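You operate a simulated robot arm through the tools that you are given. There is no shell and no other tool. Be economical: measure what you need, move in short steps, check, and stop when the job is done.

Carry out the task below with a simulated two-armed robot. There is one attempt and no reset: what you move stays moved.

Task
Press the grey hold button three times. Then take the rubber seal from the shelf of the grey bench and leave it on top of the green exhaust cover. Then stack the can marked "sealer" from the top of the grey bench on top of the can marked "solvent". The order counts.

The check looks at the end state, three seconds after you hand in, the way a careful person would. Anything else that was tipped, shoved, dropped, spilled or broken makes it a failure. A push-on lid holds only when it is set on centred and level and pressed home; a screw cap is set on level and turned clockwise until tight.

Robot
Two 7-joint arms with two-finger parallel grippers on one trunk, on a base that drives. Base frame: it is fixed to the floor where the robot stands at the start and does not move with it; the origin is under the middle of the robot, x ahead of it, y to its left, z up; the surface under the hand at the start is at about z = 850. Readings come in mm, rad, newtons and seconds.
The left shoulder is at the start at [70, 177, 1095], the right one opposite. With the tool pointing down near the work surface each hand reaches from about 300 to 740 mm from the robot's upright axis, wherever it stands, measured 20 degrees to its own side. Places, roughly: green can, grey can, yellow can [750, -1750, 1000]; green exhaust cover (6x6x4 cm) [-1700, 400, 800]; grey hold button [500, 200, 900]; rubber seal (4x4x2 cm) [500, -1500, 300]. Payload 3.43 kg a hand.
The TCP of each hand is the grasp point between the finger pads, 30 mm short of the fingertips. In the tool frame z runs along the fingers and y along their closing line. Largest opening 94 mm; finger width 28, thickness 10; the body of the gripper, 50 by 96 mm, starts 55 mm behind the TCP.
Orientation is that of the tool frame in the base frame, as a unit quaternion [x, y, z, w]. With the fingers straight down and closing along the base's y, the tool's x points along the base's -x, its y along +y and its z along -z.

Tools
- The arms move only by the tool arm_command. It takes "left_deltas", "right_deltas" or both (then of equal length, played together; a hand with none holds still); each is a list that holds one entry, the list of rows, each a list of 7 numbers: the turn, a rotation vector about the tool's x, y, z in units of 8 degrees (1.0 is 8 degrees), then the shift along the tool's x, y, z in units of 30 mm (1.0 is 30 mm), then the closure in counts, from 0 (fully open) to 255 (shut). In form: [[[rx, ry, rz, tx, ty, tz, fingers], ...]]. A call has 1 to 8 rows; each row shifts and turns the commanded pose from where the row before left it, along the tool's axes as they then stand. A call with a number of a shift or a turn outside -1 to 1 is refused whole. Rows are played at 5 a second. More than 50 mm and 0.15 rad between two rows, or a gripper value outside its range, and nothing of the call is played. Where a pose cannot be reached the arm comes as near as it can. A force on the tool above 40 N (or 10 N above the force at the start of the call, whichever is more), or a blocked arm, ends the call early, and 0.2 s more pass. Each finger travels about 153 mm/s and halts on what it meets, pressing with about 33 N; the grip force reading is that of the motor and also rises with nothing between the fingers. The clock runs only during rows and for 0.2 s after the last one: add rows that do not move to give the fingers time. It gives the time, the measured TCP pose, the force on the tool (base axes), the opening and the grip force at its end, in the units of the frame above (readings bear some noise), with the torque about the TCP (base axes, N m) and any sound that the robot's microphone picked up, and new pictures: "views" is both (left out), scene, wrist or none (wrist: the cameras of the hands that moved).
- Cameras (640 x 400 px; columns grow to the right, rows downward): "scene" is now at [135.8, 26.8, 1415.7]; the picture's right is [0.29, -0.96, 0.00], its down [-0.52, -0.16, -0.84] and it looks along [0.81, 0.24, -0.54] (base axes); focal length 249 px, centre (320, 200). "left" rides on the left gripper at [76, -14, -102] in its tool frame; the picture's right is [0.18, 0.98, 0.00], its down [-0.75, 0.14, -0.64] and it looks along [-0.63, 0.12, 0.77] (tool axes); focal length 243 px, centre (320, 200). "right" rides on the right gripper at [76, 14, -102] in its tool frame; the picture's right is [-0.18, 0.98, 0.00], its down [-0.75, -0.14, -0.64] and it looks along [-0.63, -0.12, 0.77] (tool axes); focal length 243 px, centre (320, 200). There is no depth. A picture from a camera that has moved, and an enlarged one, comes with that camera's place and axes in the base frame and with its lens.
- raise_lower(by): slides the trunk up (or, below 0, down) by that many mm; the arms and the scene camera ride with it, the base frame stays. It gives what a move gives, with no picture.
- drive_base(legs): drives the robot by 1 to 6 legs, each [ahead, turn to the left] in mm and rad, along the robot's own axes; the way and the turn of a leg run together, so that a leg with both is an arc; at most 1500 mm and 3.142 rad a leg. The arms and the cameras ride along, it lands a little off, and it stops where it bumps. It gives what a move gives, and a new picture of the scene camera.
- aim_head(pan, tilt): turns the head with the scene camera to pan (to the left, within 1.501 rad either way) and tilt (down, from -0.506 to 1.204), counted from straight ahead of the robot. It gives what a move gives, and a new picture of the scene camera.
- enlarge(camera, box): a new picture of the part [left, top, right, bottom] of that camera's present view, enlarged. The clock stands still meanwhile.
- sign_off(): hands the job in; it is judged then, once.

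Go step by step. Nothing tells you exact positions but the pictures and the camera data: compare them with the known pose of the tool, close in by small moves and look again before you grip or let go. The budget is 165 turns and 260 pictures, counting those below and the enlarged ones. Unless the task says otherwise, let go and move clear before handing in, and close with one line.

The tools are called after "Call:" as name(argument=value, ...) on one line, values as JSON. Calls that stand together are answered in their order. arm_command: Moves the arms, as the interface text tells. Its arguments: {"type":"object","properties":{"left_deltas":{"type":"array","items":{"type":"array","items":{"type":"array","items":{"type":"number"}}}},"right_deltas":{"type":"array","items":{"type":"array","items":{"type":"array","items":{"type":"number"}}}},"views":{"type":"string","enum":["both","scene","wrist","none"]}},"required":[]} The other tools are called the same way: raise_lower (by) slides the trunk up or down; drive_base (legs) drives the base; aim_head (pan, tilt) turns the head that bears the scene camera; enlarge (camera, box) takes an enlarged picture of a part of a camera's view; sign_off () hands the job in.

At the start:

```text
time: 0.0
left_position: [435.6, 392.0, 1219.4]
left_ee_rot: [0.0, 1.0, 0.001, 0.0]
left_wrist_force: [0.8, 0.4, 0.3]
left_wrist_torque: [-0.04, -0.01, 0.04]
left_finger_gap: 93.9
left_gripper_force: 0.0
right_position: [555.8, -37.4, 1181.7]
right_ee_rot: [-0.001, 1.0, -0.001, -0.001]
right_wrist_force: [0.5, 0.5, -0.5]
right_wrist_torque: [0.02, -0.03, -0.02]
right_finger_gap: 94.1
right_gripper_force: 0.0
trunk travel left (down, up): [-675.0, 165.0]
robot x, y, heading: [-1.7, 2.9, -0.002]
head pan, tilt: [0.295, 0.571]
```

scene: 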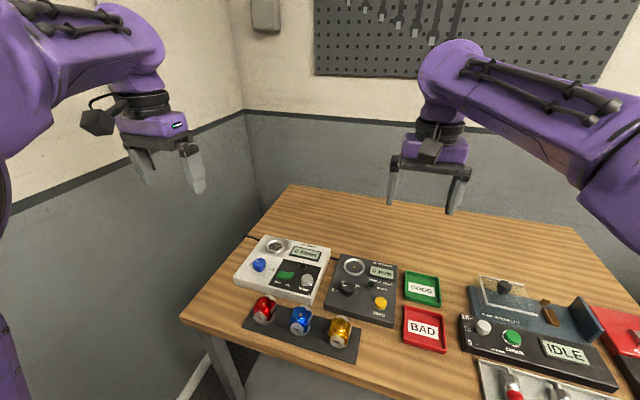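
right: 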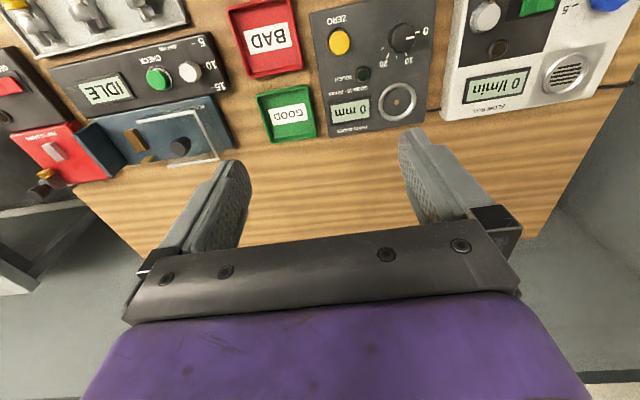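
left: 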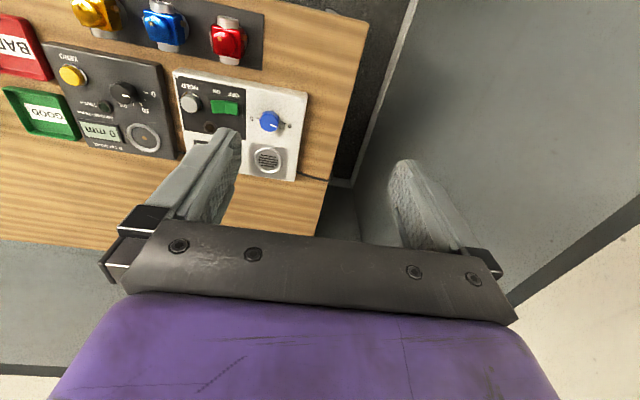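

I see a table with devices; the white flow box seems to have the grey HOLD button. I enlarge to confirm.

Call:
enlarge(camera="scene", box=[220, 220, 420, 345])

Call:
enlarge(camera="left", box=[150, 60, 330, 190])

```text
3.20 times, centred on (320, 282) of scene
camera zoom: at [135.8, 26.8, 1415.7], right [0.29, -0.96, 0.0], down [-0.52, -0.16, -0.84], along [0.81, 0.24, -0.54], focal length 796 px, centre (320, -64)
```

zoom: 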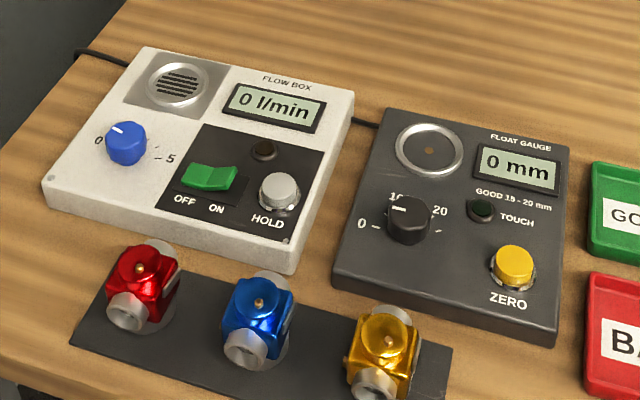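

```text
3.08 times, centred on (240, 125) of left
camera zoom: at [359.6, 376.8, 1322.1], right [-0.18, 0.98, 0.0], down [0.75, 0.14, 0.64], along [0.63, 0.12, -0.77], focal length 746 px, centre (566, 431)
```

zoom: 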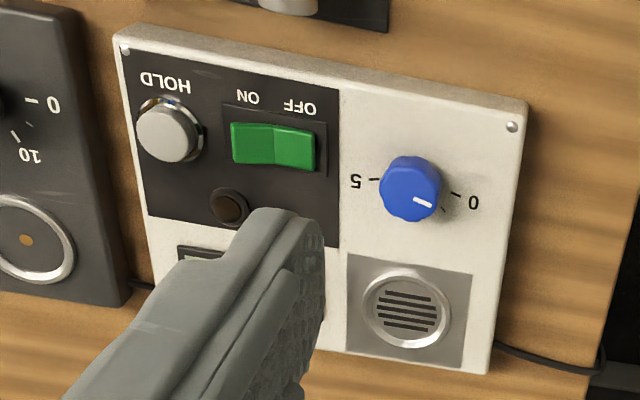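

The grey HOLD button is on the flow box at about [535, 183, 905]. I close the left fingers and bring them above it.

Call:
arm_command(left_deltas=[[[0, 0, 0, -0.476, -0.996, 0.5, 255], [0, 0, 0, -0.476, -0.996, 0.5, 255], [0, 0, 0, -0.476, -0.996, 0.5, 255], [0, 0, 0, -0.476, -0.996, 0.5, 255], [0, 0, 0, -0.476, -0.996, 0.5, 255], [0, 0, 0, -0.476, -0.996, 0.5, 255], [0, 0, 0, -0.476, -0.996, 0.5, 255]]], views="both")

```text
time: 1.6
left_position: [538.6, 182.0, 1112.1]
left_ee_rot: [0.0, 1.0, 0.0, 0.0]
left_wrist_force: [-0.4, 0.3, 0.6]
left_wrist_torque: [0.0, -0.01, -0.04]
left_finger_gap: 0.0
left_gripper_force: 33.0
right_position: [556.6, -39.3, 1180.5]
right_ee_rot: [0.0, 1.0, 0.0, 0.0]
right_wrist_force: [0.5, 0.3, -0.5]
right_wrist_torque: [0.02, 0.02, -0.01]
right_finger_gap: 93.9
right_gripper_force: 0.1
trunk travel left (down, up): [-675.0, 165.0]
robot x, y, heading: [1.2, 0.8, 0.003]
head pan, tilt: [0.295, 0.571]
camera scene: at [137.2, 25.7, 1415.5], right [0.29, -0.96, 0.0], down [-0.52, -0.16, -0.84], along [0.8, 0.24, -0.54], focal length 249 px, centre (320, 200)
camera left: at [461.2, 166.3, 1216.3], right [-0.18, 0.98, 0.0], down [0.75, 0.14, 0.64], along [0.63, 0.12, -0.77], focal length 243 px, centre (320, 200)
```

scene: 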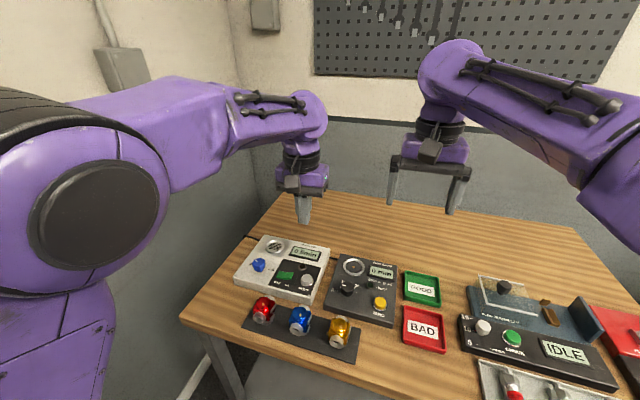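
left: 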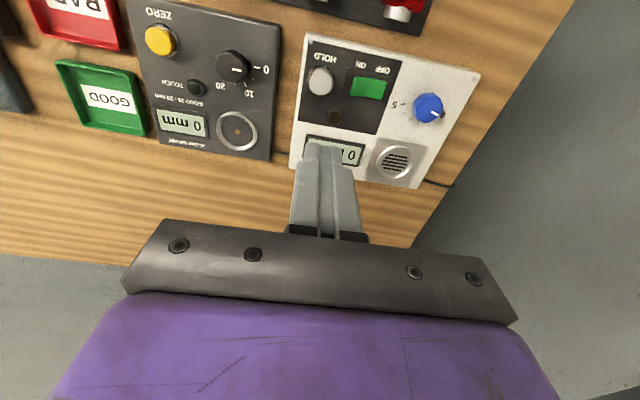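

The button is at about [533, 181, 905]. I descend to just above it.

Call:
arm_command(left_deltas=[[[0, 0, 0, 0.17, -0.03, 1, 255], [0, 0, 0, 0, 0, 1, 255], [0, 0, 0, 0, 0, 1, 255], [0, 0, 0, 0, 0, 1, 255], [0, 0, 0, 0, 0, 0.9, 255], [0, 0, 0, 0, 0, 0, 255]]], views="both")

Call:
enlarge(camera="scene", box=[230, 200, 390, 300])

```text
time: 3.0
left_position: [529.3, 182.0, 966.4]
left_ee_rot: [0.0, 1.0, 0.0, 0.0]
left_wrist_force: [-0.4, -0.1, 1.1]
left_wrist_torque: [-0.02, -0.02, -0.02]
left_finger_gap: 0.1
left_gripper_force: 32.8
right_position: [556.7, -38.1, 1180.6]
right_ee_rot: [0.0, 1.0, 0.0, 0.0]
right_wrist_force: [0.3, -0.4, -0.6]
right_wrist_torque: [0.02, 0.01, 0.01]
right_finger_gap: 93.7
right_gripper_force: 0.0
trunk travel left (down, up): [-675.0, 165.0]
robot x, y, heading: [-1.7, -1.1, 0.002]
head pan, tilt: [0.295, 0.571]
camera scene: at [135.4, 26.7, 1415.7], right [0.29, -0.96, 0.0], down [-0.52, -0.16, -0.84], along [0.81, 0.24, -0.54], focal length 249 px, centre (320, 200)
camera left: at [452.9, 166.4, 1070.4], right [-0.18, 0.98, 0.0], down [0.75, 0.14, 0.64], along [0.63, 0.12, -0.77], focal length 243 px, centre (320, 200)
```

scene: 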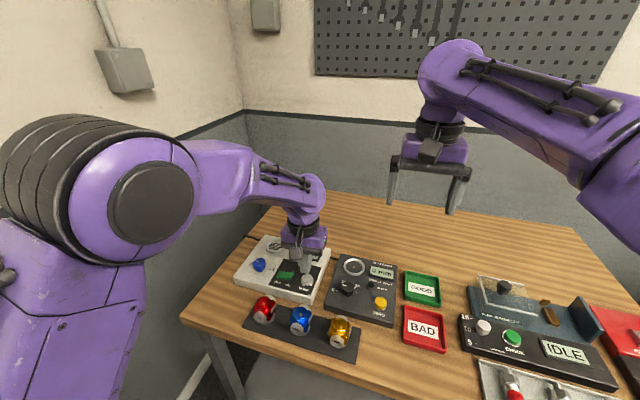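
left: 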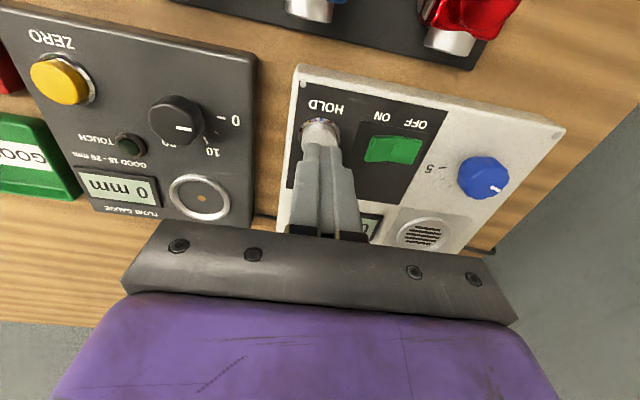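

```text
4.00 times, centred on (310, 250) of scene
camera zoom: at [135.4, 26.7, 1415.7], right [0.29, -0.96, 0.0], down [-0.52, -0.16, -0.84], along [0.81, 0.24, -0.54], focal length 995 px, centre (360, 0)
```

zoom: 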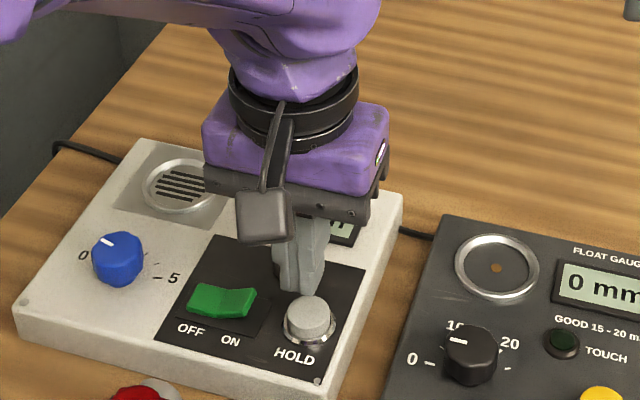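

Fingertips are right above the button, about 30 mm. I press slowly and watch the force and sound.

Call:
arm_command(left_deltas=[[[0, 0, 0, -0.1, -0.05, 0.5, 255], [0, 0, 0, 0, 0, 0.2, 255], [0, 0, 0, 0, 0, 0.1, 255], [0, 0, 0, 0, 0, 0.1, 255], [0, 0, 0, 0, 0, 0.1, 255], [0, 0, 0, 0, 0, 0, 255]]], views="wrist")

```text
time: 4.4
left_position: [533.9, 182.3, 937.6]
left_ee_rot: [-0.001, 1.0, 0.0, 0.0]
left_wrist_force: [0.5, -0.1, -0.2]
left_wrist_torque: [-0.02, 0.0, 0.0]
left_finger_gap: 0.0
left_gripper_force: 33.0
right_position: [558.2, -38.2, 1180.7]
right_ee_rot: [0.0, 1.0, 0.001, 0.0]
right_wrist_force: [-0.7, -0.3, -0.3]
right_wrist_torque: [-0.01, 0.0, 0.02]
right_finger_gap: 94.0
right_gripper_force: 0.1
trunk travel left (down, up): [-675.0, 165.0]
robot x, y, heading: [-2.6, 1.7, -0.001]
head pan, tilt: [0.295, 0.571]
camera left: at [457.5, 165.6, 1039.9], right [-0.18, 0.98, 0.0], down [0.75, 0.14, 0.64], along [0.63, 0.12, -0.77], focal length 243 px, centre (320, 200)
```

left: 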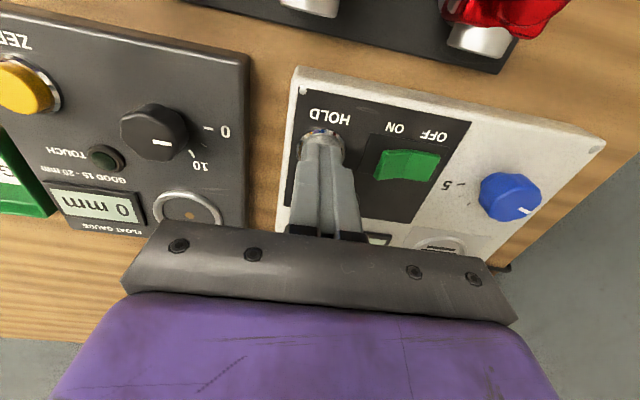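

No contact yet; I go further in 2 mm steps.

Call:
arm_command(left_deltas=[[[0, 0, 0, 0, 0, 0.07, 255], [0, 0, 0, 0, 0, 0.07, 255], [0, 0, 0, 0, 0, 0.07, 255], [0, 0, 0, 0, 0, 0.07, 255], [0, 0, 0, 0, 0, 0, 255]]], views="wrist")

Call:
enlarge(camera="scene", box=[230, 200, 390, 300])

```text
time: 5.6
left_position: [533.1, 179.9, 928.4]
left_ee_rot: [0.0, 1.0, 0.0, 0.0]
left_wrist_force: [0.2, 0.0, 0.1]
left_wrist_torque: [-0.04, 0.0, -0.02]
left_finger_gap: 0.0
left_gripper_force: 33.0
right_position: [557.1, -38.6, 1181.0]
right_ee_rot: [0.0, 1.0, 0.0, 0.0]
right_wrist_force: [-0.1, 0.3, -0.3]
right_wrist_torque: [0.02, 0.0, -0.02]
right_finger_gap: 93.9
right_gripper_force: 0.0
trunk travel left (down, up): [-675.0, 165.0]
robot x, y, heading: [2.7, 1.1, 0.001]
head pan, tilt: [0.295, 0.571]
camera left: at [457.3, 165.1, 1031.7], right [-0.18, 0.98, 0.0], down [0.75, 0.14, 0.64], along [0.63, 0.12, -0.77], focal length 243 px, centre (320, 200)
```

left: 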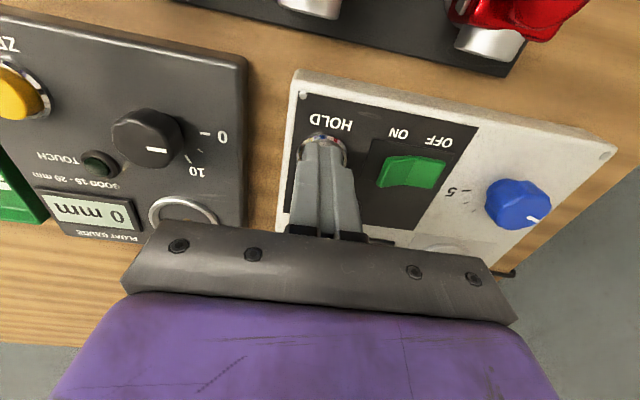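

```text
4.00 times, centred on (310, 250) of scene
camera zoom: at [135.8, 26.8, 1415.7], right [0.29, -0.96, 0.0], down [-0.52, -0.16, -0.84], along [0.81, 0.24, -0.54], focal length 995 px, centre (360, 0)
```

zoom: 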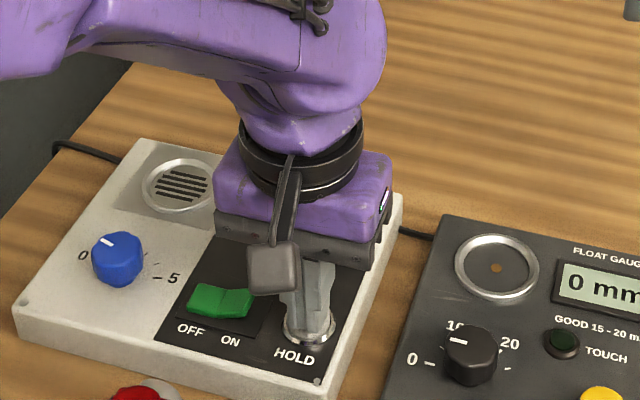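

Call:
arm_command(left_deltas=[[[0, 0, 0, 0, 0, 0.07, 255], [0, 0, 0, 0, 0, 0.07, 255], [0, 0, 0, 0, 0, 0.07, 255], [0, 0, 0, 0, 0, 0.0, 255]]], views="wrist")

Call:
enlarge(camera="scene", box=[270, 240, 350, 290])

```text
time: 6.6
left_position: [533.9, 180.5, 922.3]
left_ee_rot: [0.0, 1.0, 0.0, 0.001]
left_wrist_force: [0.6, -1.0, 4.2]
left_wrist_torque: [-0.03, -0.07, 0.03]
left_finger_gap: 0.0
left_gripper_force: 33.4
right_position: [556.8, -37.7, 1181.4]
right_ee_rot: [0.0, 1.0, 0.0, -0.001]
right_wrist_force: [-1.3, 0.4, 0.6]
right_wrist_torque: [0.01, 0.0, 0.01]
right_finger_gap: 94.0
right_gripper_force: 0.0
trunk travel left (down, up): [-675.0, 165.0]
robot x, y, heading: [0.5, -5.7, -0.0]
head pan, tilt: [0.295, 0.571]
heard: click
camera left: at [457.2, 165.1, 1025.5], right [-0.18, 0.98, 0.0], down [0.75, 0.14, 0.64], along [0.63, 0.12, -0.77], focal length 243 px, centre (320, 200)
```

left: 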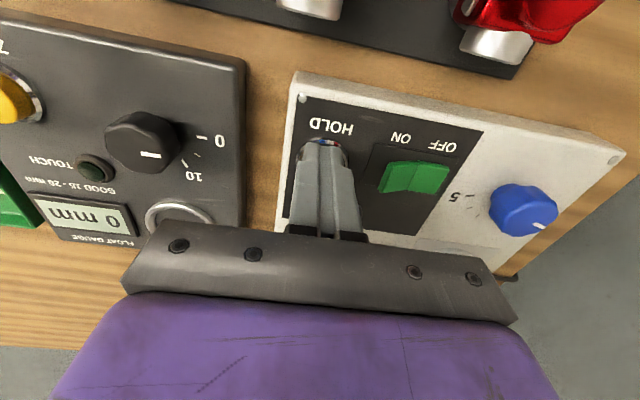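

```text
8.00 times, centred on (310, 265) of scene
camera zoom: at [135.4, 26.5, 1415.7], right [0.29, -0.96, 0.0], down [-0.52, -0.16, -0.84], along [0.81, 0.24, -0.54], focal length 1990 px, centre (400, -320)
```

zoom: 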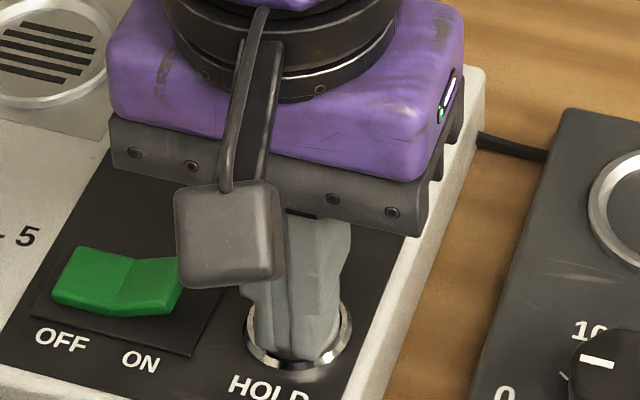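

A click: first press done. I lift to release and listen.

Call:
arm_command(left_deltas=[[[0, 0, 0, 0, 0, -0.3, 255], [0, 0, 0, 0, 0, -0.2, 255], [0, 0, 0, 0, 0, 0, 255], [0, 0, 0, 0, 0, 0, 255]]], views="none")

Call:
enlarge(camera="scene", box=[270, 230, 350, 290])

```text
time: 7.6
left_position: [533.2, 181.6, 937.3]
left_ee_rot: [0.0, 1.0, 0.0, 0.0]
left_wrist_force: [0.9, 1.0, 0.5]
left_wrist_torque: [0.0, -0.01, 0.0]
left_finger_gap: 0.3
left_gripper_force: 32.9
right_position: [556.7, -37.5, 1181.5]
right_ee_rot: [0.0, 1.0, 0.0, 0.001]
right_wrist_force: [0.3, -0.4, 0.2]
right_wrist_torque: [-0.03, -0.02, -0.02]
right_finger_gap: 94.0
right_gripper_force: 0.0
trunk travel left (down, up): [-675.0, 165.0]
robot x, y, heading: [1.7, 0.2, 0.001]
head pan, tilt: [0.295, 0.571]
```

```text
6.67 times, centred on (310, 260) of scene
camera zoom: at [135.7, 26.8, 1415.7], right [0.29, -0.96, 0.0], down [-0.52, -0.16, -0.84], along [0.81, 0.24, -0.54], focal length 1658 px, centre (387, -200)
```

zoom: 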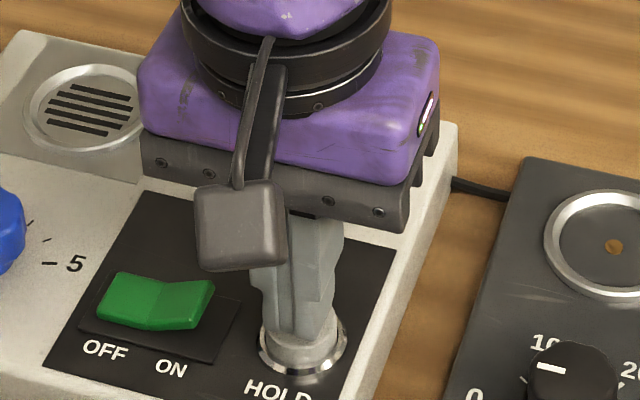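

Released cleanly with no extra sound. Second press.

Call:
arm_command(left_deltas=[[[0, 0, 0, 0, 0, 0.3, 255], [0, 0, 0, 0, 0, 0.1, 255], [0, 0, 0, 0, 0, 0.1, 255], [0, 0, 0, 0, 0, 0, 255], [0, 0, 0, 0, 0, 0, 255]]], views="none")

```text
time: 8.8
left_position: [534.0, 181.8, 921.8]
left_ee_rot: [0.001, 1.0, 0.0, 0.0]
left_wrist_force: [0.8, 2.1, 3.4]
left_wrist_torque: [0.09, 0.01, 0.0]
left_finger_gap: 0.1
left_gripper_force: 32.8
right_position: [556.6, -38.0, 1182.1]
right_ee_rot: [0.0, 1.0, 0.0, 0.0]
right_wrist_force: [-0.2, -0.6, -0.2]
right_wrist_torque: [0.0, 0.01, 0.03]
right_finger_gap: 94.1
right_gripper_force: 0.0
trunk travel left (down, up): [-675.0, 165.0]
robot x, y, heading: [-1.5, 0.4, -0.003]
head pan, tilt: [0.295, 0.571]
heard: click
```

Second click. Release, pause, then the third press.

Call:
arm_command(left_deltas=[[[0, 0, 0, 0, 0, -0.3, 255], [0, 0, 0, 0, 0, -0.2, 255], [0, 0, 0, 0, 0, 0, 255], [0, 0, 0, 0, 0, 0, 255]]], views="none")

```text
time: 9.8
left_position: [534.5, 181.5, 936.2]
left_ee_rot: [0.001, 1.0, 0.0, 0.0]
left_wrist_force: [-0.8, -0.7, -0.3]
left_wrist_torque: [0.01, 0.01, 0.02]
left_finger_gap: 0.0
left_gripper_force: 32.5
right_position: [557.9, -38.8, 1181.7]
right_ee_rot: [0.0, 1.0, 0.0, 0.0]
right_wrist_force: [0.1, 0.1, 0.3]
right_wrist_torque: [0.0, -0.03, -0.02]
right_finger_gap: 94.0
right_gripper_force: 0.1
trunk travel left (down, up): [-675.0, 165.0]
robot x, y, heading: [1.9, 1.9, -0.001]
head pan, tilt: [0.295, 0.571]
```

Third press.

Call:
arm_command(left_deltas=[[[0, 0, 0, 0, 0, 0.3, 255], [0, 0, 0, 0, 0, 0.1, 255], [0, 0, 0, 0, 0, 0.1, 255], [0, 0, 0, 0, 0, 0, 255], [0, 0, 0, 0, 0, 0, 255]]], views="none")

```text
time: 11.0
left_position: [533.9, 180.4, 924.1]
left_ee_rot: [0.0, 1.0, -0.001, -0.001]
left_wrist_force: [1.3, 1.2, 2.5]
left_wrist_torque: [-0.03, -0.09, -0.03]
left_finger_gap: 0.1
left_gripper_force: 32.8
right_position: [557.0, -38.5, 1181.6]
right_ee_rot: [0.0, 1.0, -0.001, 0.0]
right_wrist_force: [-0.3, 0.4, -0.6]
right_wrist_torque: [0.02, 0.01, -0.04]
right_finger_gap: 93.8
right_gripper_force: 0.0
trunk travel left (down, up): [-675.0, 165.0]
robot x, y, heading: [2.1, -3.0, -0.002]
head pan, tilt: [0.295, 0.571]
heard: click
```

Three clicks. I lift the left hand straight up, clear of everything.

Call:
arm_command(left_deltas=[[[0, 0, 0, 0, 0, -0.5, 255], [0, 0, 0, 0, 0, -1, 255], [0, 0, 0, 0, 0, -1, 255], [0, 0, 0, 0, 0, -1, 255], [0, 0, 0, 0, 0, -1, 255], [0, 0, 0, 0, 0, -1, 255], [0, 0, 0, 0, 0, -1, 255], [0, 0, 0, 0, 0, -1, 255]]], views="none")

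Call:
aim_head(pan=-1.2, tilt=0.5)

```text
time: 12.8
left_position: [535.5, 180.3, 1146.1]
left_ee_rot: [0.0, 1.0, 0.0, 0.0]
left_wrist_force: [-0.7, 0.4, 0.1]
left_wrist_torque: [0.02, -0.01, -0.03]
left_finger_gap: 0.0
left_gripper_force: 33.4
right_position: [555.6, -38.7, 1181.2]
right_ee_rot: [0.0, 1.0, -0.001, 0.0]
right_wrist_force: [-0.8, -0.2, 0.2]
right_wrist_torque: [-0.01, 0.04, -0.03]
right_finger_gap: 94.1
right_gripper_force: 0.0
trunk travel left (down, up): [-675.0, 165.0]
robot x, y, heading: [-2.8, -0.2, 0.003]
head pan, tilt: [0.295, 0.571]
```

```text
time: 14.4
left_position: [536.2, 179.4, 1145.8]
left_ee_rot: [0.0, 1.0, 0.001, 0.001]
left_wrist_force: [-0.3, -0.7, 0.0]
left_wrist_torque: [0.0, -0.03, 0.03]
left_finger_gap: 0.0
left_gripper_force: 32.8
right_position: [557.4, -38.1, 1181.4]
right_ee_rot: [0.001, 1.0, 0.0, 0.0]
right_wrist_force: [-1.1, 0.0, -0.5]
right_wrist_torque: [0.0, -0.01, -0.02]
right_finger_gap: 94.2
right_gripper_force: 0.0
trunk travel left (down, up): [-675.0, 165.0]
robot x, y, heading: [0.7, 0.6, 0.001]
head pan, tilt: [-1.201, 0.499]
camera scene: at [83.4, -83.9, 1422.1], right [-0.93, -0.36, 0.0], down [-0.17, 0.45, -0.88], along [0.32, -0.82, -0.48], focal length 249 px, centre (320, 200)
```

scene: 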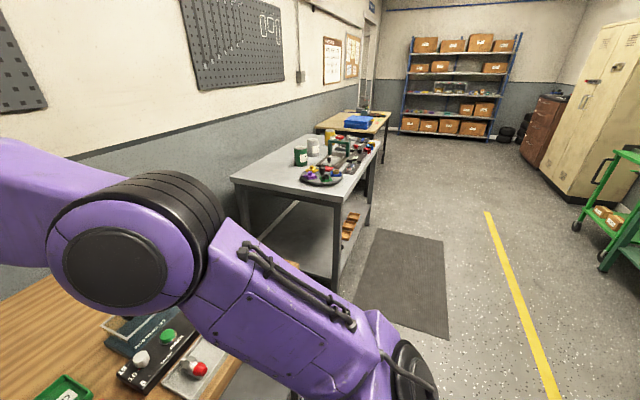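

The grey bench stands to my right, roughly x 375–950, y from −1035 on. Before driving I look behind for obstacles and the exhaust cover.

Call:
aim_head(pan=-1.5, tilt=0.7)

Call:
aim_head(pan=1.5, tilt=0.5)

```text
time: 15.2
left_position: [537.3, 178.7, 1144.6]
left_ee_rot: [0.0, 1.0, 0.001, 0.0]
left_wrist_force: [0.2, 0.1, 0.7]
left_wrist_torque: [-0.01, 0.01, 0.0]
left_finger_gap: 0.1
left_gripper_force: 32.9
right_position: [557.5, -37.3, 1181.6]
right_ee_rot: [-0.001, 1.0, 0.0, 0.0]
right_wrist_force: [-0.3, -0.1, 0.4]
right_wrist_torque: [-0.04, 0.04, 0.03]
right_finger_gap: 94.0
right_gripper_force: 0.0
trunk travel left (down, up): [-675.0, 165.0]
robot x, y, heading: [-0.4, -2.6, -0.001]
head pan, tilt: [-1.499, 0.7]
camera scene: at [56.6, -83.8, 1404.4], right [-1.0, -0.07, 0.0], down [-0.05, 0.64, -0.77], along [0.06, -0.76, -0.64], focal length 249 px, centre (320, 200)
```

scene: 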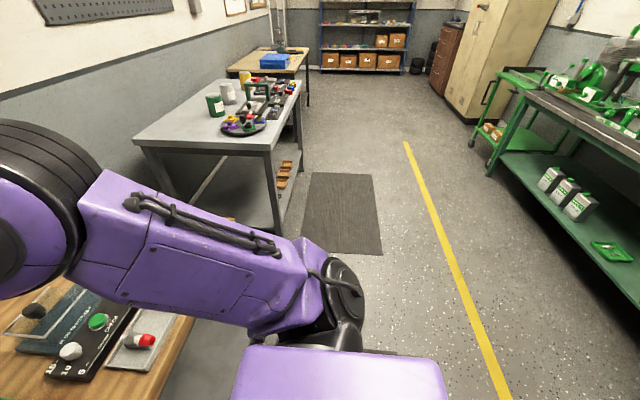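

```text
time: 17.8
left_position: [536.4, 181.6, 1146.1]
left_ee_rot: [0.001, 1.0, 0.0, 0.0]
left_wrist_force: [-0.2, -0.9, -0.7]
left_wrist_torque: [0.03, 0.01, 0.01]
left_finger_gap: 0.2
left_gripper_force: 33.1
right_position: [556.4, -37.7, 1182.5]
right_ee_rot: [0.0, 1.0, 0.0, 0.0]
right_wrist_force: [0.4, -0.1, -1.0]
right_wrist_torque: [0.0, 0.01, 0.0]
right_finger_gap: 93.7
right_gripper_force: 0.0
trunk travel left (down, up): [-675.0, 165.0]
robot x, y, heading: [2.9, 1.9, -0.001]
head pan, tilt: [1.499, 0.499]
camera scene: at [57.0, 91.6, 1422.1], right [1.0, -0.07, 0.0], down [-0.03, -0.48, -0.88], along [0.06, 0.88, -0.48], focal length 249 px, centre (320, 200)
```

scene: 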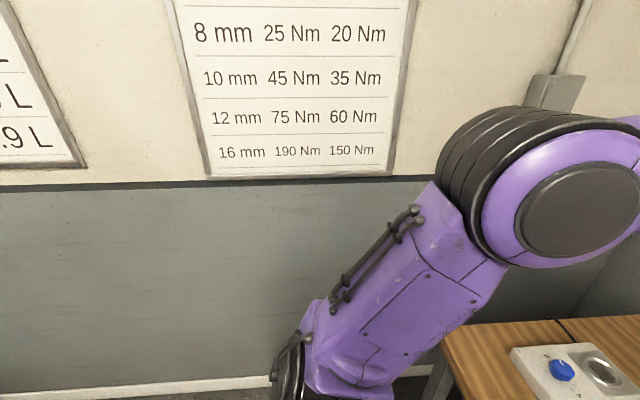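

The corridor behind is free. I back away, turn right, drive along to about y = −1500, and turn to face the bench.

Call:
aim_head(pan=0, tilt=0.6)

Call:
drive_base(legs=[[-450, 0], [0, -1.571]])

```text
time: 19.4
left_position: [536.5, 181.1, 1146.5]
left_ee_rot: [0.0, 1.0, 0.0, 0.001]
left_wrist_force: [-0.3, -0.4, 0.3]
left_wrist_torque: [0.01, 0.0, -0.03]
left_finger_gap: 0.0
left_gripper_force: 33.3
right_position: [557.0, -37.4, 1182.0]
right_ee_rot: [0.0, 1.0, 0.0, 0.0]
right_wrist_force: [0.0, -0.1, 0.1]
right_wrist_torque: [-0.02, -0.01, 0.01]
right_finger_gap: 94.0
right_gripper_force: 0.0
trunk travel left (down, up): [-675.0, 165.0]
robot x, y, heading: [0.3, -1.3, 0.001]
head pan, tilt: [0.0, 0.6]
camera scene: at [138.8, 1.0, 1413.0], right [0.0, -1.0, 0.0], down [-0.57, 0.0, -0.82], along [0.82, 0.0, -0.57], focal length 249 px, centre (320, 200)
```

scene: 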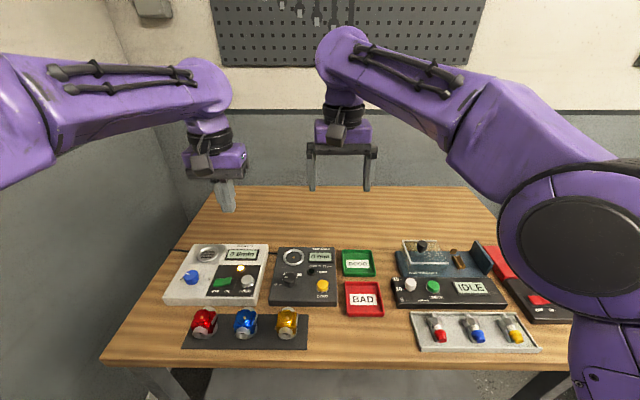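

```text
time: 25.9
left_position: [-253.7, -530.3, 1146.5]
left_ee_rot: [0.696, 0.718, 0.0, 0.0]
left_wrist_force: [-0.2, 0.1, 0.0]
left_wrist_torque: [0.0, -0.03, 0.02]
left_finger_gap: 0.0
left_gripper_force: 32.9
right_position: [-472.6, -557.3, 1181.8]
right_ee_rot: [0.697, 0.717, 0.0, 0.0]
right_wrist_force: [-0.2, 0.0, 0.2]
right_wrist_torque: [0.04, -0.03, -0.02]
right_finger_gap: 93.8
right_gripper_force: 0.1
trunk travel left (down, up): [-675.0, 165.0]
robot x, y, heading: [-450.2, -0.8, -1.539]
head pan, tilt: [0.0, 0.6]
camera scene: at [-445.6, -137.4, 1413.0], right [-1.0, -0.03, 0.0], down [-0.02, 0.56, -0.82], along [0.02, -0.82, -0.57], focal length 249 px, centre (320, 200)
```

scene: 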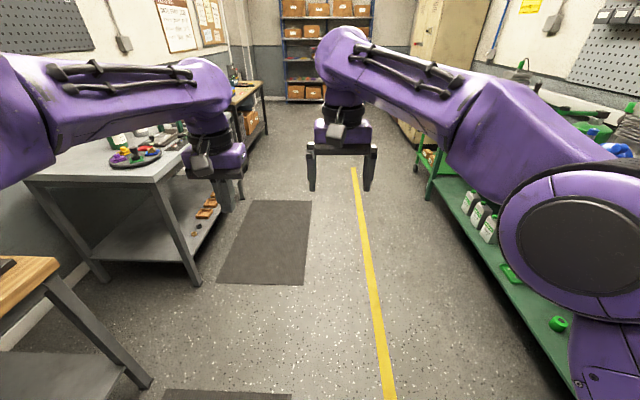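

Call:
drive_base(legs=[[1500, -0.03], [0, 1.57]])

```text
time: 37.2
left_position: [106.9, -1330.7, 1145.5]
left_ee_rot: [-0.003, 1.0, 0.0, 0.0]
left_wrist_force: [0.9, -0.1, 0.2]
left_wrist_torque: [-0.02, 0.03, 0.05]
left_finger_gap: 0.2
left_gripper_force: 33.2
right_position: [127.9, -1548.1, 1180.2]
right_ee_rot: [-0.003, 1.0, 0.0, 0.0]
right_wrist_force: [-0.5, 0.3, 0.6]
right_wrist_torque: [0.01, 0.01, 0.01]
right_finger_gap: 94.0
right_gripper_force: 0.1
trunk travel left (down, up): [-675.0, 165.0]
robot x, y, heading: [-427.9, -1509.4, 0.005]
head pan, tilt: [0.0, 0.6]
camera scene: at [-290.0, -1512.2, 1413.0], right [0.0, -1.0, 0.0], down [-0.57, 0.0, -0.82], along [0.82, 0.0, -0.57], focal length 249 px, centre (320, 200)
```

scene: 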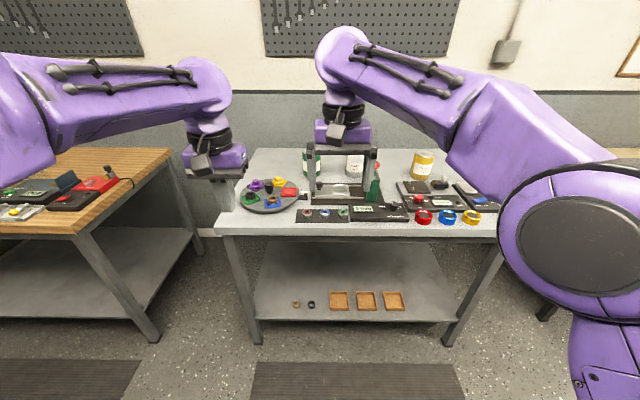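

Call:
enlarge(camera="scene", box=[250, 250, 410, 350])

Call:
enlarge(camera="scene", box=[200, 140, 520, 240])

```text
4.00 times, centred on (330, 300) of scene
camera zoom: at [-290.0, -1512.2, 1413.0], right [0.0, -1.0, 0.0], down [-0.57, 0.0, -0.82], along [0.82, 0.0, -0.57], focal length 995 px, centre (280, -200)
```

zoom: 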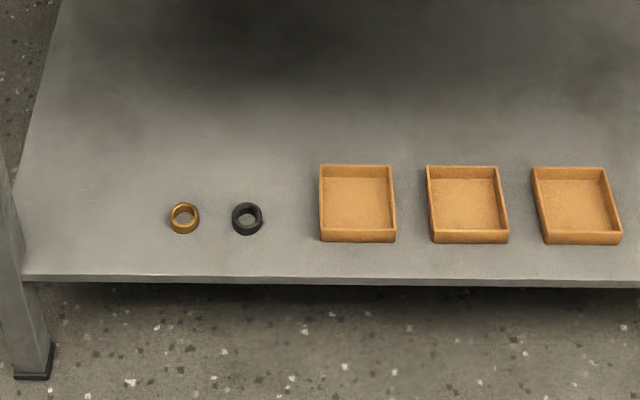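

```text
2.00 times, centred on (360, 190) of scene
camera zoom: at [-290.0, -1512.2, 1413.0], right [0.0, -1.0, 0.0], down [-0.57, 0.0, -0.82], along [0.82, 0.0, -0.57], focal length 498 px, centre (240, 220)
```

zoom: 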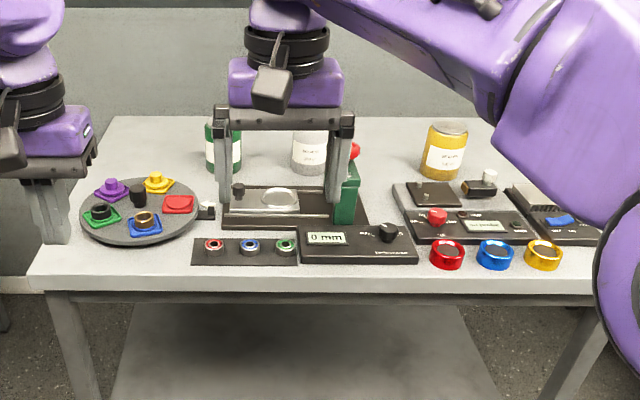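

The black ring on the shelf is the rubber seal, about [415, −1470, ~300]; a brass ring lies 75 mm to its left. I tuck both hands back first, then lower the trunk and drive closer.

Call:
arm_command(left_deltas=[[[0, 0, 0, 0.75, 0, 0, 92], [0, 0, 0, 0.75, 0, 0, 92], [0, 0, 0, 0.75, 0, 0, 92], [0, 0, 0, 0.75, 0, 0, 92], [0, 0, 0, 0.75, 0, 0, 92], [0, 0, 0, 0.75, 0, 0, 92], [0, 0, 0, 0.75, 0, 0, 92], [0, 0, 0, 0.75, 0, 0, 92]]], right_deltas=[[[0, 0, 0, 0.9, -0.8, 0, 92], [0, 0, 0, 0.9, -0.8, 0, 92], [0, 0, 0, 0.9, -0.8, 0, 92], [0, 0, 0, 0.9, -0.8, 0, 92], [0, 0, 0, 0.9, -0.8, 0, 92], [0, 0, 0, 0.9, -0.8, 0, 92], [0, 0, 0, 0.9, -0.8, 0, 92], [0, 0, 0, 0.9, -0.8, 0, 92]]], views="scene")

```text
time: 39.0
left_position: [-75.3, -1330.9, 1145.3]
left_ee_rot: [-0.002, 1.0, 0.0, 0.001]
left_wrist_force: [-1.0, -0.5, 0.3]
left_wrist_torque: [0.0, -0.02, -0.02]
left_finger_gap: 60.2
left_gripper_force: 0.1
right_position: [-87.9, -1743.7, 1182.0]
right_ee_rot: [-0.003, 1.0, 0.001, 0.002]
right_wrist_force: [0.1, -0.2, -0.1]
right_wrist_torque: [-0.02, 0.02, 0.0]
right_finger_gap: 59.8
right_gripper_force: 0.1
trunk travel left (down, up): [-675.0, 165.0]
robot x, y, heading: [-429.8, -1515.3, 0.01]
head pan, tilt: [0.0, 0.6]
camera scene: at [-291.6, -1514.1, 1413.2], right [0.0, -1.0, 0.0], down [-0.56, 0.0, -0.83], along [0.83, 0.0, -0.56], focal length 249 px, centre (320, 200)
```

scene: 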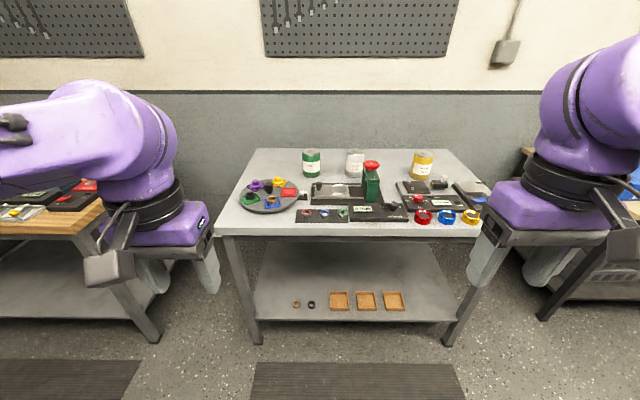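

Good view of bench and cans. I take a closer look at the cans while I'm here, then lower the trunk.

Call:
enlarge(camera="scene", box=[290, 135, 450, 235])

Call:
raise_lower(by=-550)

Call:
drive_base(legs=[[0, -0.3], [250, 0], [0, 0.3]])

```text
4.00 times, centred on (370, 185) of scene
camera zoom: at [-291.6, -1514.1, 1413.2], right [0.0, -1.0, 0.0], down [-0.56, 0.0, -0.83], along [0.83, 0.0, -0.56], focal length 995 px, centre (120, 260)
```

zoom: 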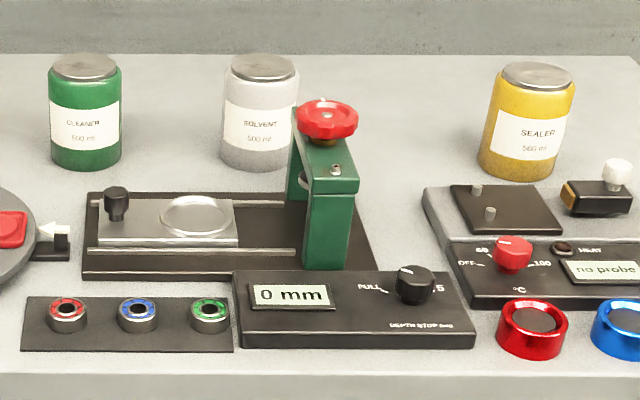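

```text
refused: -550 is not a number from -400 to 400
```

```text
time: 42.8
left_position: [161.9, -1403.3, 1144.0]
left_ee_rot: [-0.002, 1.0, 0.0, 0.001]
left_wrist_force: [-0.5, -0.2, -0.2]
left_wrist_torque: [0.01, -0.03, 0.03]
left_finger_gap: 60.2
left_gripper_force: 0.1
right_position: [149.9, -1815.3, 1181.6]
right_ee_rot: [-0.002, 1.0, -0.001, 0.001]
right_wrist_force: [-0.4, -0.3, 0.4]
right_wrist_torque: [0.01, 0.03, 0.0]
right_finger_gap: 60.0
right_gripper_force: 0.1
trunk travel left (down, up): [-675.0, 165.0]
robot x, y, heading: [-194.8, -1589.4, 0.004]
head pan, tilt: [0.0, 0.6]
camera scene: at [-53.8, -1586.0, 1413.1], right [0.0, -1.0, 0.0], down [-0.56, 0.0, -0.83], along [0.83, 0.0, -0.56], focal length 249 px, centre (320, 200)
```

scene: 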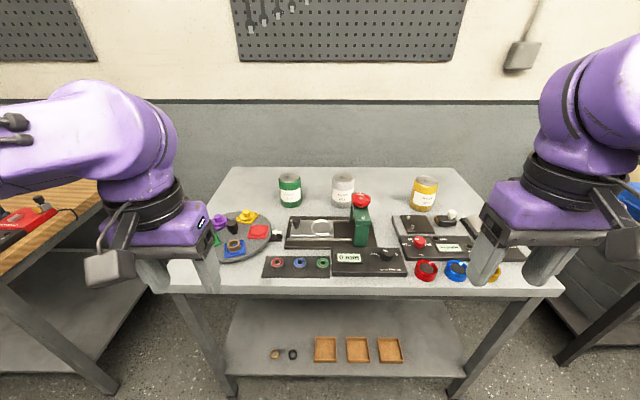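

The bench top is at about z 875, front edge x ≈ 327; the seal is deeper, about [465, −1475, 240]. I lower the trunk by 600 in two steps and look again.

Call:
raise_lower(by=-400)

Call:
raise_lower(by=-200)

Call:
aim_head(pan=0.15, tilt=0.75)

Call:
enlarge(camera="left", box=[0, 0, 640, 400])

```text
time: 46.6
left_position: [162.2, -1404.5, 745.2]
left_ee_rot: [-0.002, 1.0, 0.0, -0.001]
left_wrist_force: [0.9, -0.2, -0.1]
left_wrist_torque: [-0.01, -0.03, 0.0]
left_finger_gap: 60.3
left_gripper_force: 0.2
right_position: [149.4, -1815.1, 781.0]
right_ee_rot: [-0.003, 1.0, -0.001, 0.0]
right_wrist_force: [-0.1, 0.5, -0.3]
right_wrist_torque: [-0.01, 0.0, 0.01]
right_finger_gap: 59.9
right_gripper_force: 0.0
trunk travel left (down, up): [-275.0, 565.0]
robot x, y, heading: [-190.0, -1586.9, 0.003]
head pan, tilt: [0.0, 0.6]
```

```text
time: 48.8
left_position: [161.8, -1403.6, 545.5]
left_ee_rot: [-0.003, 1.0, 0.0, 0.0]
left_wrist_force: [-0.5, -0.6, 0.4]
left_wrist_torque: [0.01, 0.0, 0.03]
left_finger_gap: 60.0
left_gripper_force: 0.0
right_position: [150.1, -1815.9, 581.0]
right_ee_rot: [-0.003, 1.0, 0.0, 0.0]
right_wrist_force: [0.0, 0.8, 0.3]
right_wrist_torque: [0.01, -0.05, 0.02]
right_finger_gap: 59.9
right_gripper_force: 0.3
trunk travel left (down, up): [-75.0, 765.0]
robot x, y, heading: [-190.5, -1586.9, 0.008]
head pan, tilt: [0.0, 0.6]
```

```text
time: 49.5
left_position: [162.2, -1402.7, 545.1]
left_ee_rot: [-0.003, 1.0, 0.001, 0.0]
left_wrist_force: [0.2, 0.0, -0.9]
left_wrist_torque: [0.01, -0.01, 0.04]
left_finger_gap: 60.2
left_gripper_force: 0.1
right_position: [149.0, -1815.3, 581.9]
right_ee_rot: [-0.002, 1.0, 0.0, 0.0]
right_wrist_force: [-0.3, 0.2, 0.5]
right_wrist_torque: [-0.02, -0.04, 0.0]
right_finger_gap: 59.9
right_gripper_force: 0.2
trunk travel left (down, up): [-75.0, 765.0]
robot x, y, heading: [-193.1, -1585.7, 0.006]
head pan, tilt: [0.15, 0.75]
camera scene: at [-59.9, -1573.3, 800.2], right [0.15, -0.99, 0.0], down [-0.67, -0.1, -0.73], along [0.72, 0.11, -0.68], focal length 249 px, centre (320, 200)
```

scene: 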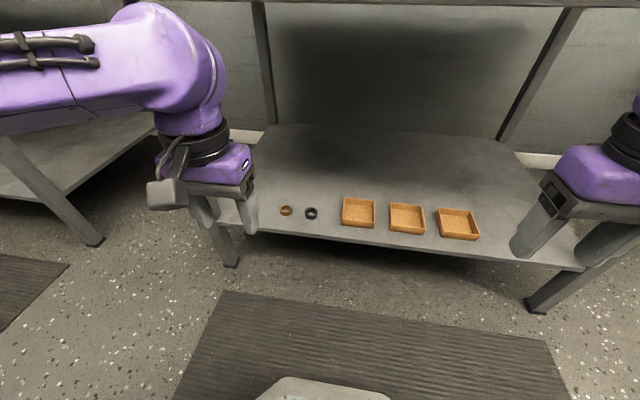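

```text
1.00 times, centred on (320, 200) of left (not enlarged: the box is as wide or as high as the picture)
camera zoom: at [86.0, -1419.6, 648.4], right [-0.19, 0.98, 0.0], down [0.75, 0.14, 0.64], along [0.63, 0.12, -0.77], focal length 243 px, centre (320, 200)
```

zoom: 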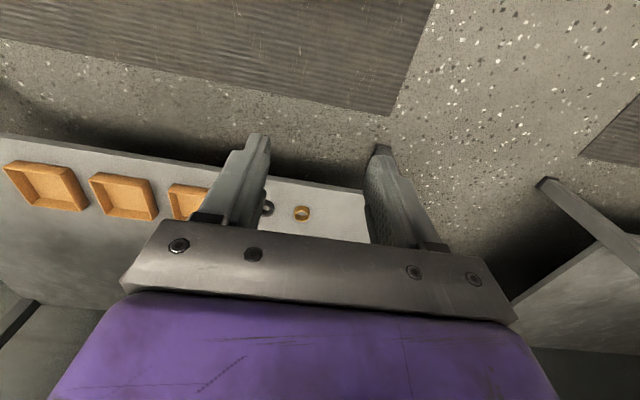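

I tilt the left hand 40° forward while approaching the shelf from the front, keeping above it.

Call:
arm_command(left_deltas=[[[0, -1, 0, 0, -0.4, 0.6, 92], [0, -1, 0, 0, -0.4, 0.6, 92], [0, -1, 0, 0, -0.4, 0.6, 92], [0, -1, 0, 0, -0.4, 0.6, 92], [0, -1, 0, 0, -0.4, 0.6, 92], [0, 0, 0, 0, 0, 0, 92]]], views="both")

```text
time: 50.9
left_position: [190.0, -1465.5, 459.5]
left_ee_rot: [-0.002, 0.94, 0.0, 0.342]
left_wrist_force: [0.6, 1.0, -0.4]
left_wrist_torque: [0.0, 0.0, 0.02]
left_finger_gap: 60.3
left_gripper_force: 0.0
left hand out of reach, approached as far as the arm can: row 5
right_position: [149.5, -1814.8, 580.4]
right_ee_rot: [-0.002, 1.0, 0.0, 0.0]
right_wrist_force: [0.8, 0.1, -0.1]
right_wrist_torque: [0.0, 0.0, 0.0]
right_finger_gap: 60.3
right_gripper_force: 0.0
trunk travel left (down, up): [-75.0, 765.0]
robot x, y, heading: [-188.2, -1583.7, 0.001]
head pan, tilt: [0.15, 0.75]
camera scene: at [-59.9, -1573.3, 800.1], right [0.15, -0.99, 0.0], down [-0.67, -0.11, -0.73], along [0.72, 0.11, -0.68], focal length 249 px, centre (320, 200)
camera left: at [64.1, -1482.4, 490.6], right [-0.15, 0.98, -0.12], down [0.16, 0.14, 0.98], along [0.98, 0.12, -0.18], focal length 243 px, centre (320, 200)
```

scene: 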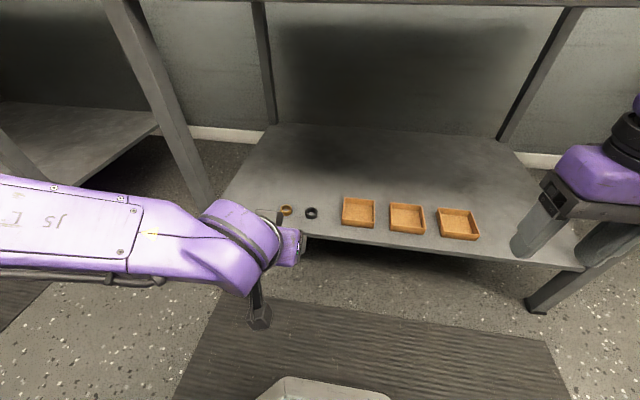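
left: 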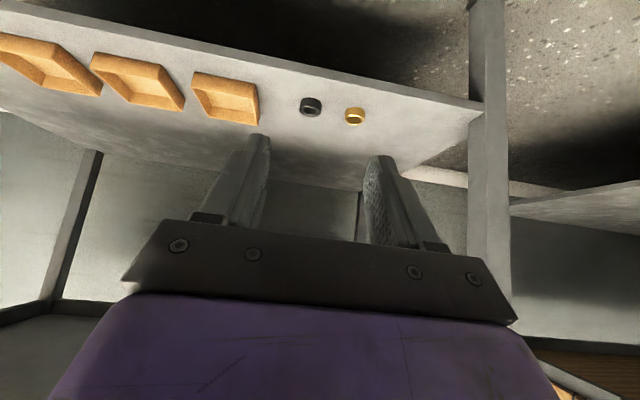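

The seal is at about [467, −1466, 248]. I advance to a pre-grasp point above and before it.

Call:
arm_command(left_deltas=[[[0, 0, 0, -0.274, 0, 0.93, 92], [0, 0, 0, -0.274, 0, 0.93, 92], [0, 0, 0, -0.274, 0, 0.93, 92], [0, 0, 0, -0.274, 0, 0.93, 92], [0, 0, 0, -0.274, 0, 0.93, 92], [0, 0, 0, -0.274, 0, 0.93, 92], [0, 0, 0, -0.274, 0, 0.93, 92], [0, 0, 0, -0.274, 0, 0.93, 92]]], views="both")

```text
time: 52.7
left_position: [383.6, -1463.5, 333.0]
left_ee_rot: [-0.003, 0.94, 0.002, 0.342]
left_wrist_force: [0.7, -0.6, 0.6]
left_wrist_torque: [0.02, 0.01, -0.03]
left_finger_gap: 60.2
left_gripper_force: 0.0
right_position: [149.5, -1814.1, 581.0]
right_ee_rot: [-0.002, 1.0, 0.0, 0.001]
right_wrist_force: [0.4, -0.5, -0.1]
right_wrist_torque: [0.01, 0.02, -0.02]
right_finger_gap: 59.9
right_gripper_force: 0.1
trunk travel left (down, up): [-75.0, 765.0]
robot x, y, heading: [-189.7, -1586.4, 0.006]
head pan, tilt: [0.15, 0.75]
camera scene: at [-60.0, -1573.3, 800.2], right [0.15, -0.99, 0.0], down [-0.67, -0.11, -0.73], along [0.72, 0.11, -0.68], focal length 249 px, centre (320, 200)
camera left: at [258.9, -1480.3, 362.9], right [-0.15, 0.98, -0.12], down [0.16, 0.14, 0.98], along [0.98, 0.12, -0.18], focal length 243 px, centre (320, 200)
```

scene: 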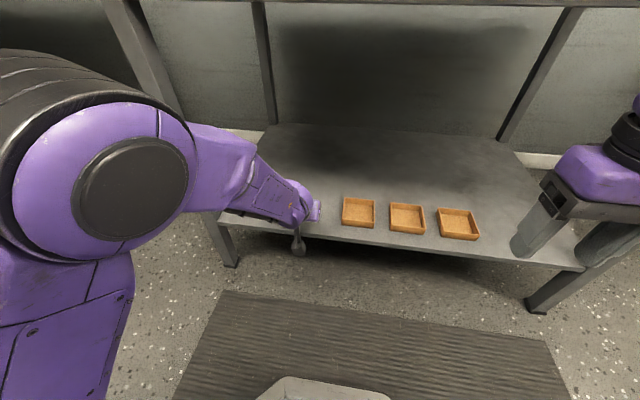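
left: 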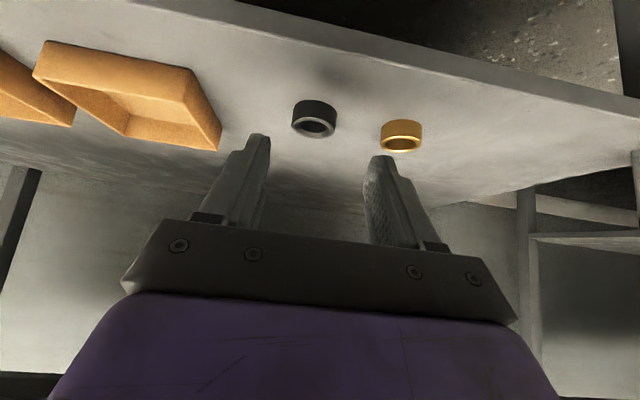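

I reduce the tilt to 16° so the fingertips get a better bite, and come over the seal.

Call:
arm_command(left_deltas=[[[0, 1, 0, 0, -0.1, 0, 92], [0, 1, 0, 0, -0.1, 0, 92], [0, 1, 0, 0, 0, 0, 92], [0, 0, 0, -0.73, 0, 0.21, 92], [0, 0, 0, -0.73, 0, 0.21, 92], [0, 0, 0, 0, 0, 0, 92]]], views="both")

```text
time: 54.1
left_position: [429.6, -1474.9, 331.2]
left_ee_rot: [-0.001, 0.985, 0.002, 0.172]
left_wrist_force: [1.1, 1.0, 0.1]
left_wrist_torque: [-0.02, -0.02, 0.01]
left_finger_gap: 60.2
left_gripper_force: 0.0
left hand out of reach, approached as far as the arm can: row 1
right_position: [151.3, -1815.9, 581.4]
right_ee_rot: [-0.003, 1.0, 0.0, -0.001]
right_wrist_force: [0.2, -0.2, 0.2]
right_wrist_torque: [0.02, 0.05, 0.03]
right_finger_gap: 60.2
right_gripper_force: 0.1
trunk travel left (down, up): [-75.0, 765.0]
robot x, y, heading: [-191.0, -1587.7, 0.005]
head pan, tilt: [0.15, 0.75]
camera scene: at [-59.9, -1573.3, 800.1], right [0.15, -0.99, 0.0], down [-0.67, -0.11, -0.73], along [0.72, 0.11, -0.68], focal length 249 px, centre (320, 200)
camera left: at [322.1, -1491.9, 402.6], right [-0.18, 0.98, -0.06], down [0.49, 0.14, 0.86], along [0.85, 0.12, -0.51], focal length 243 px, centre (320, 200)
```

scene: 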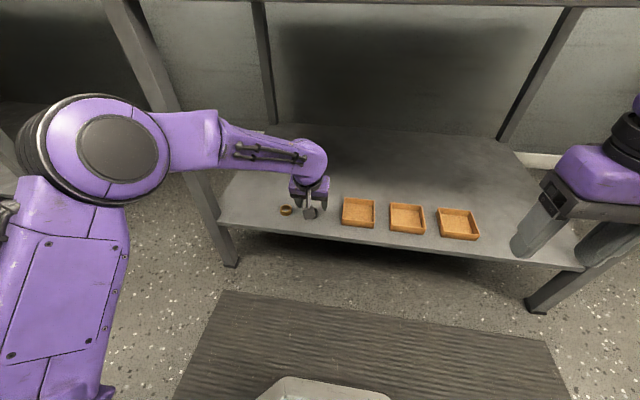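
left: 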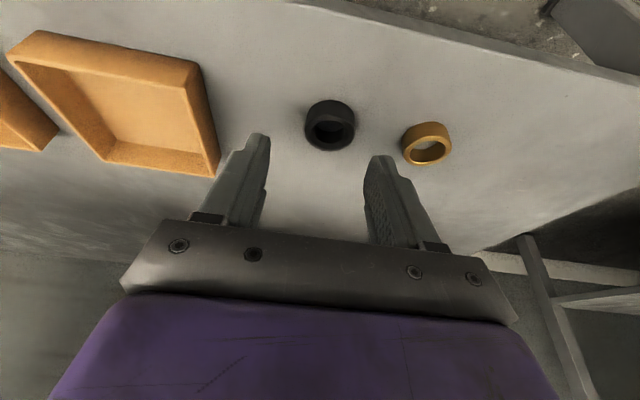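

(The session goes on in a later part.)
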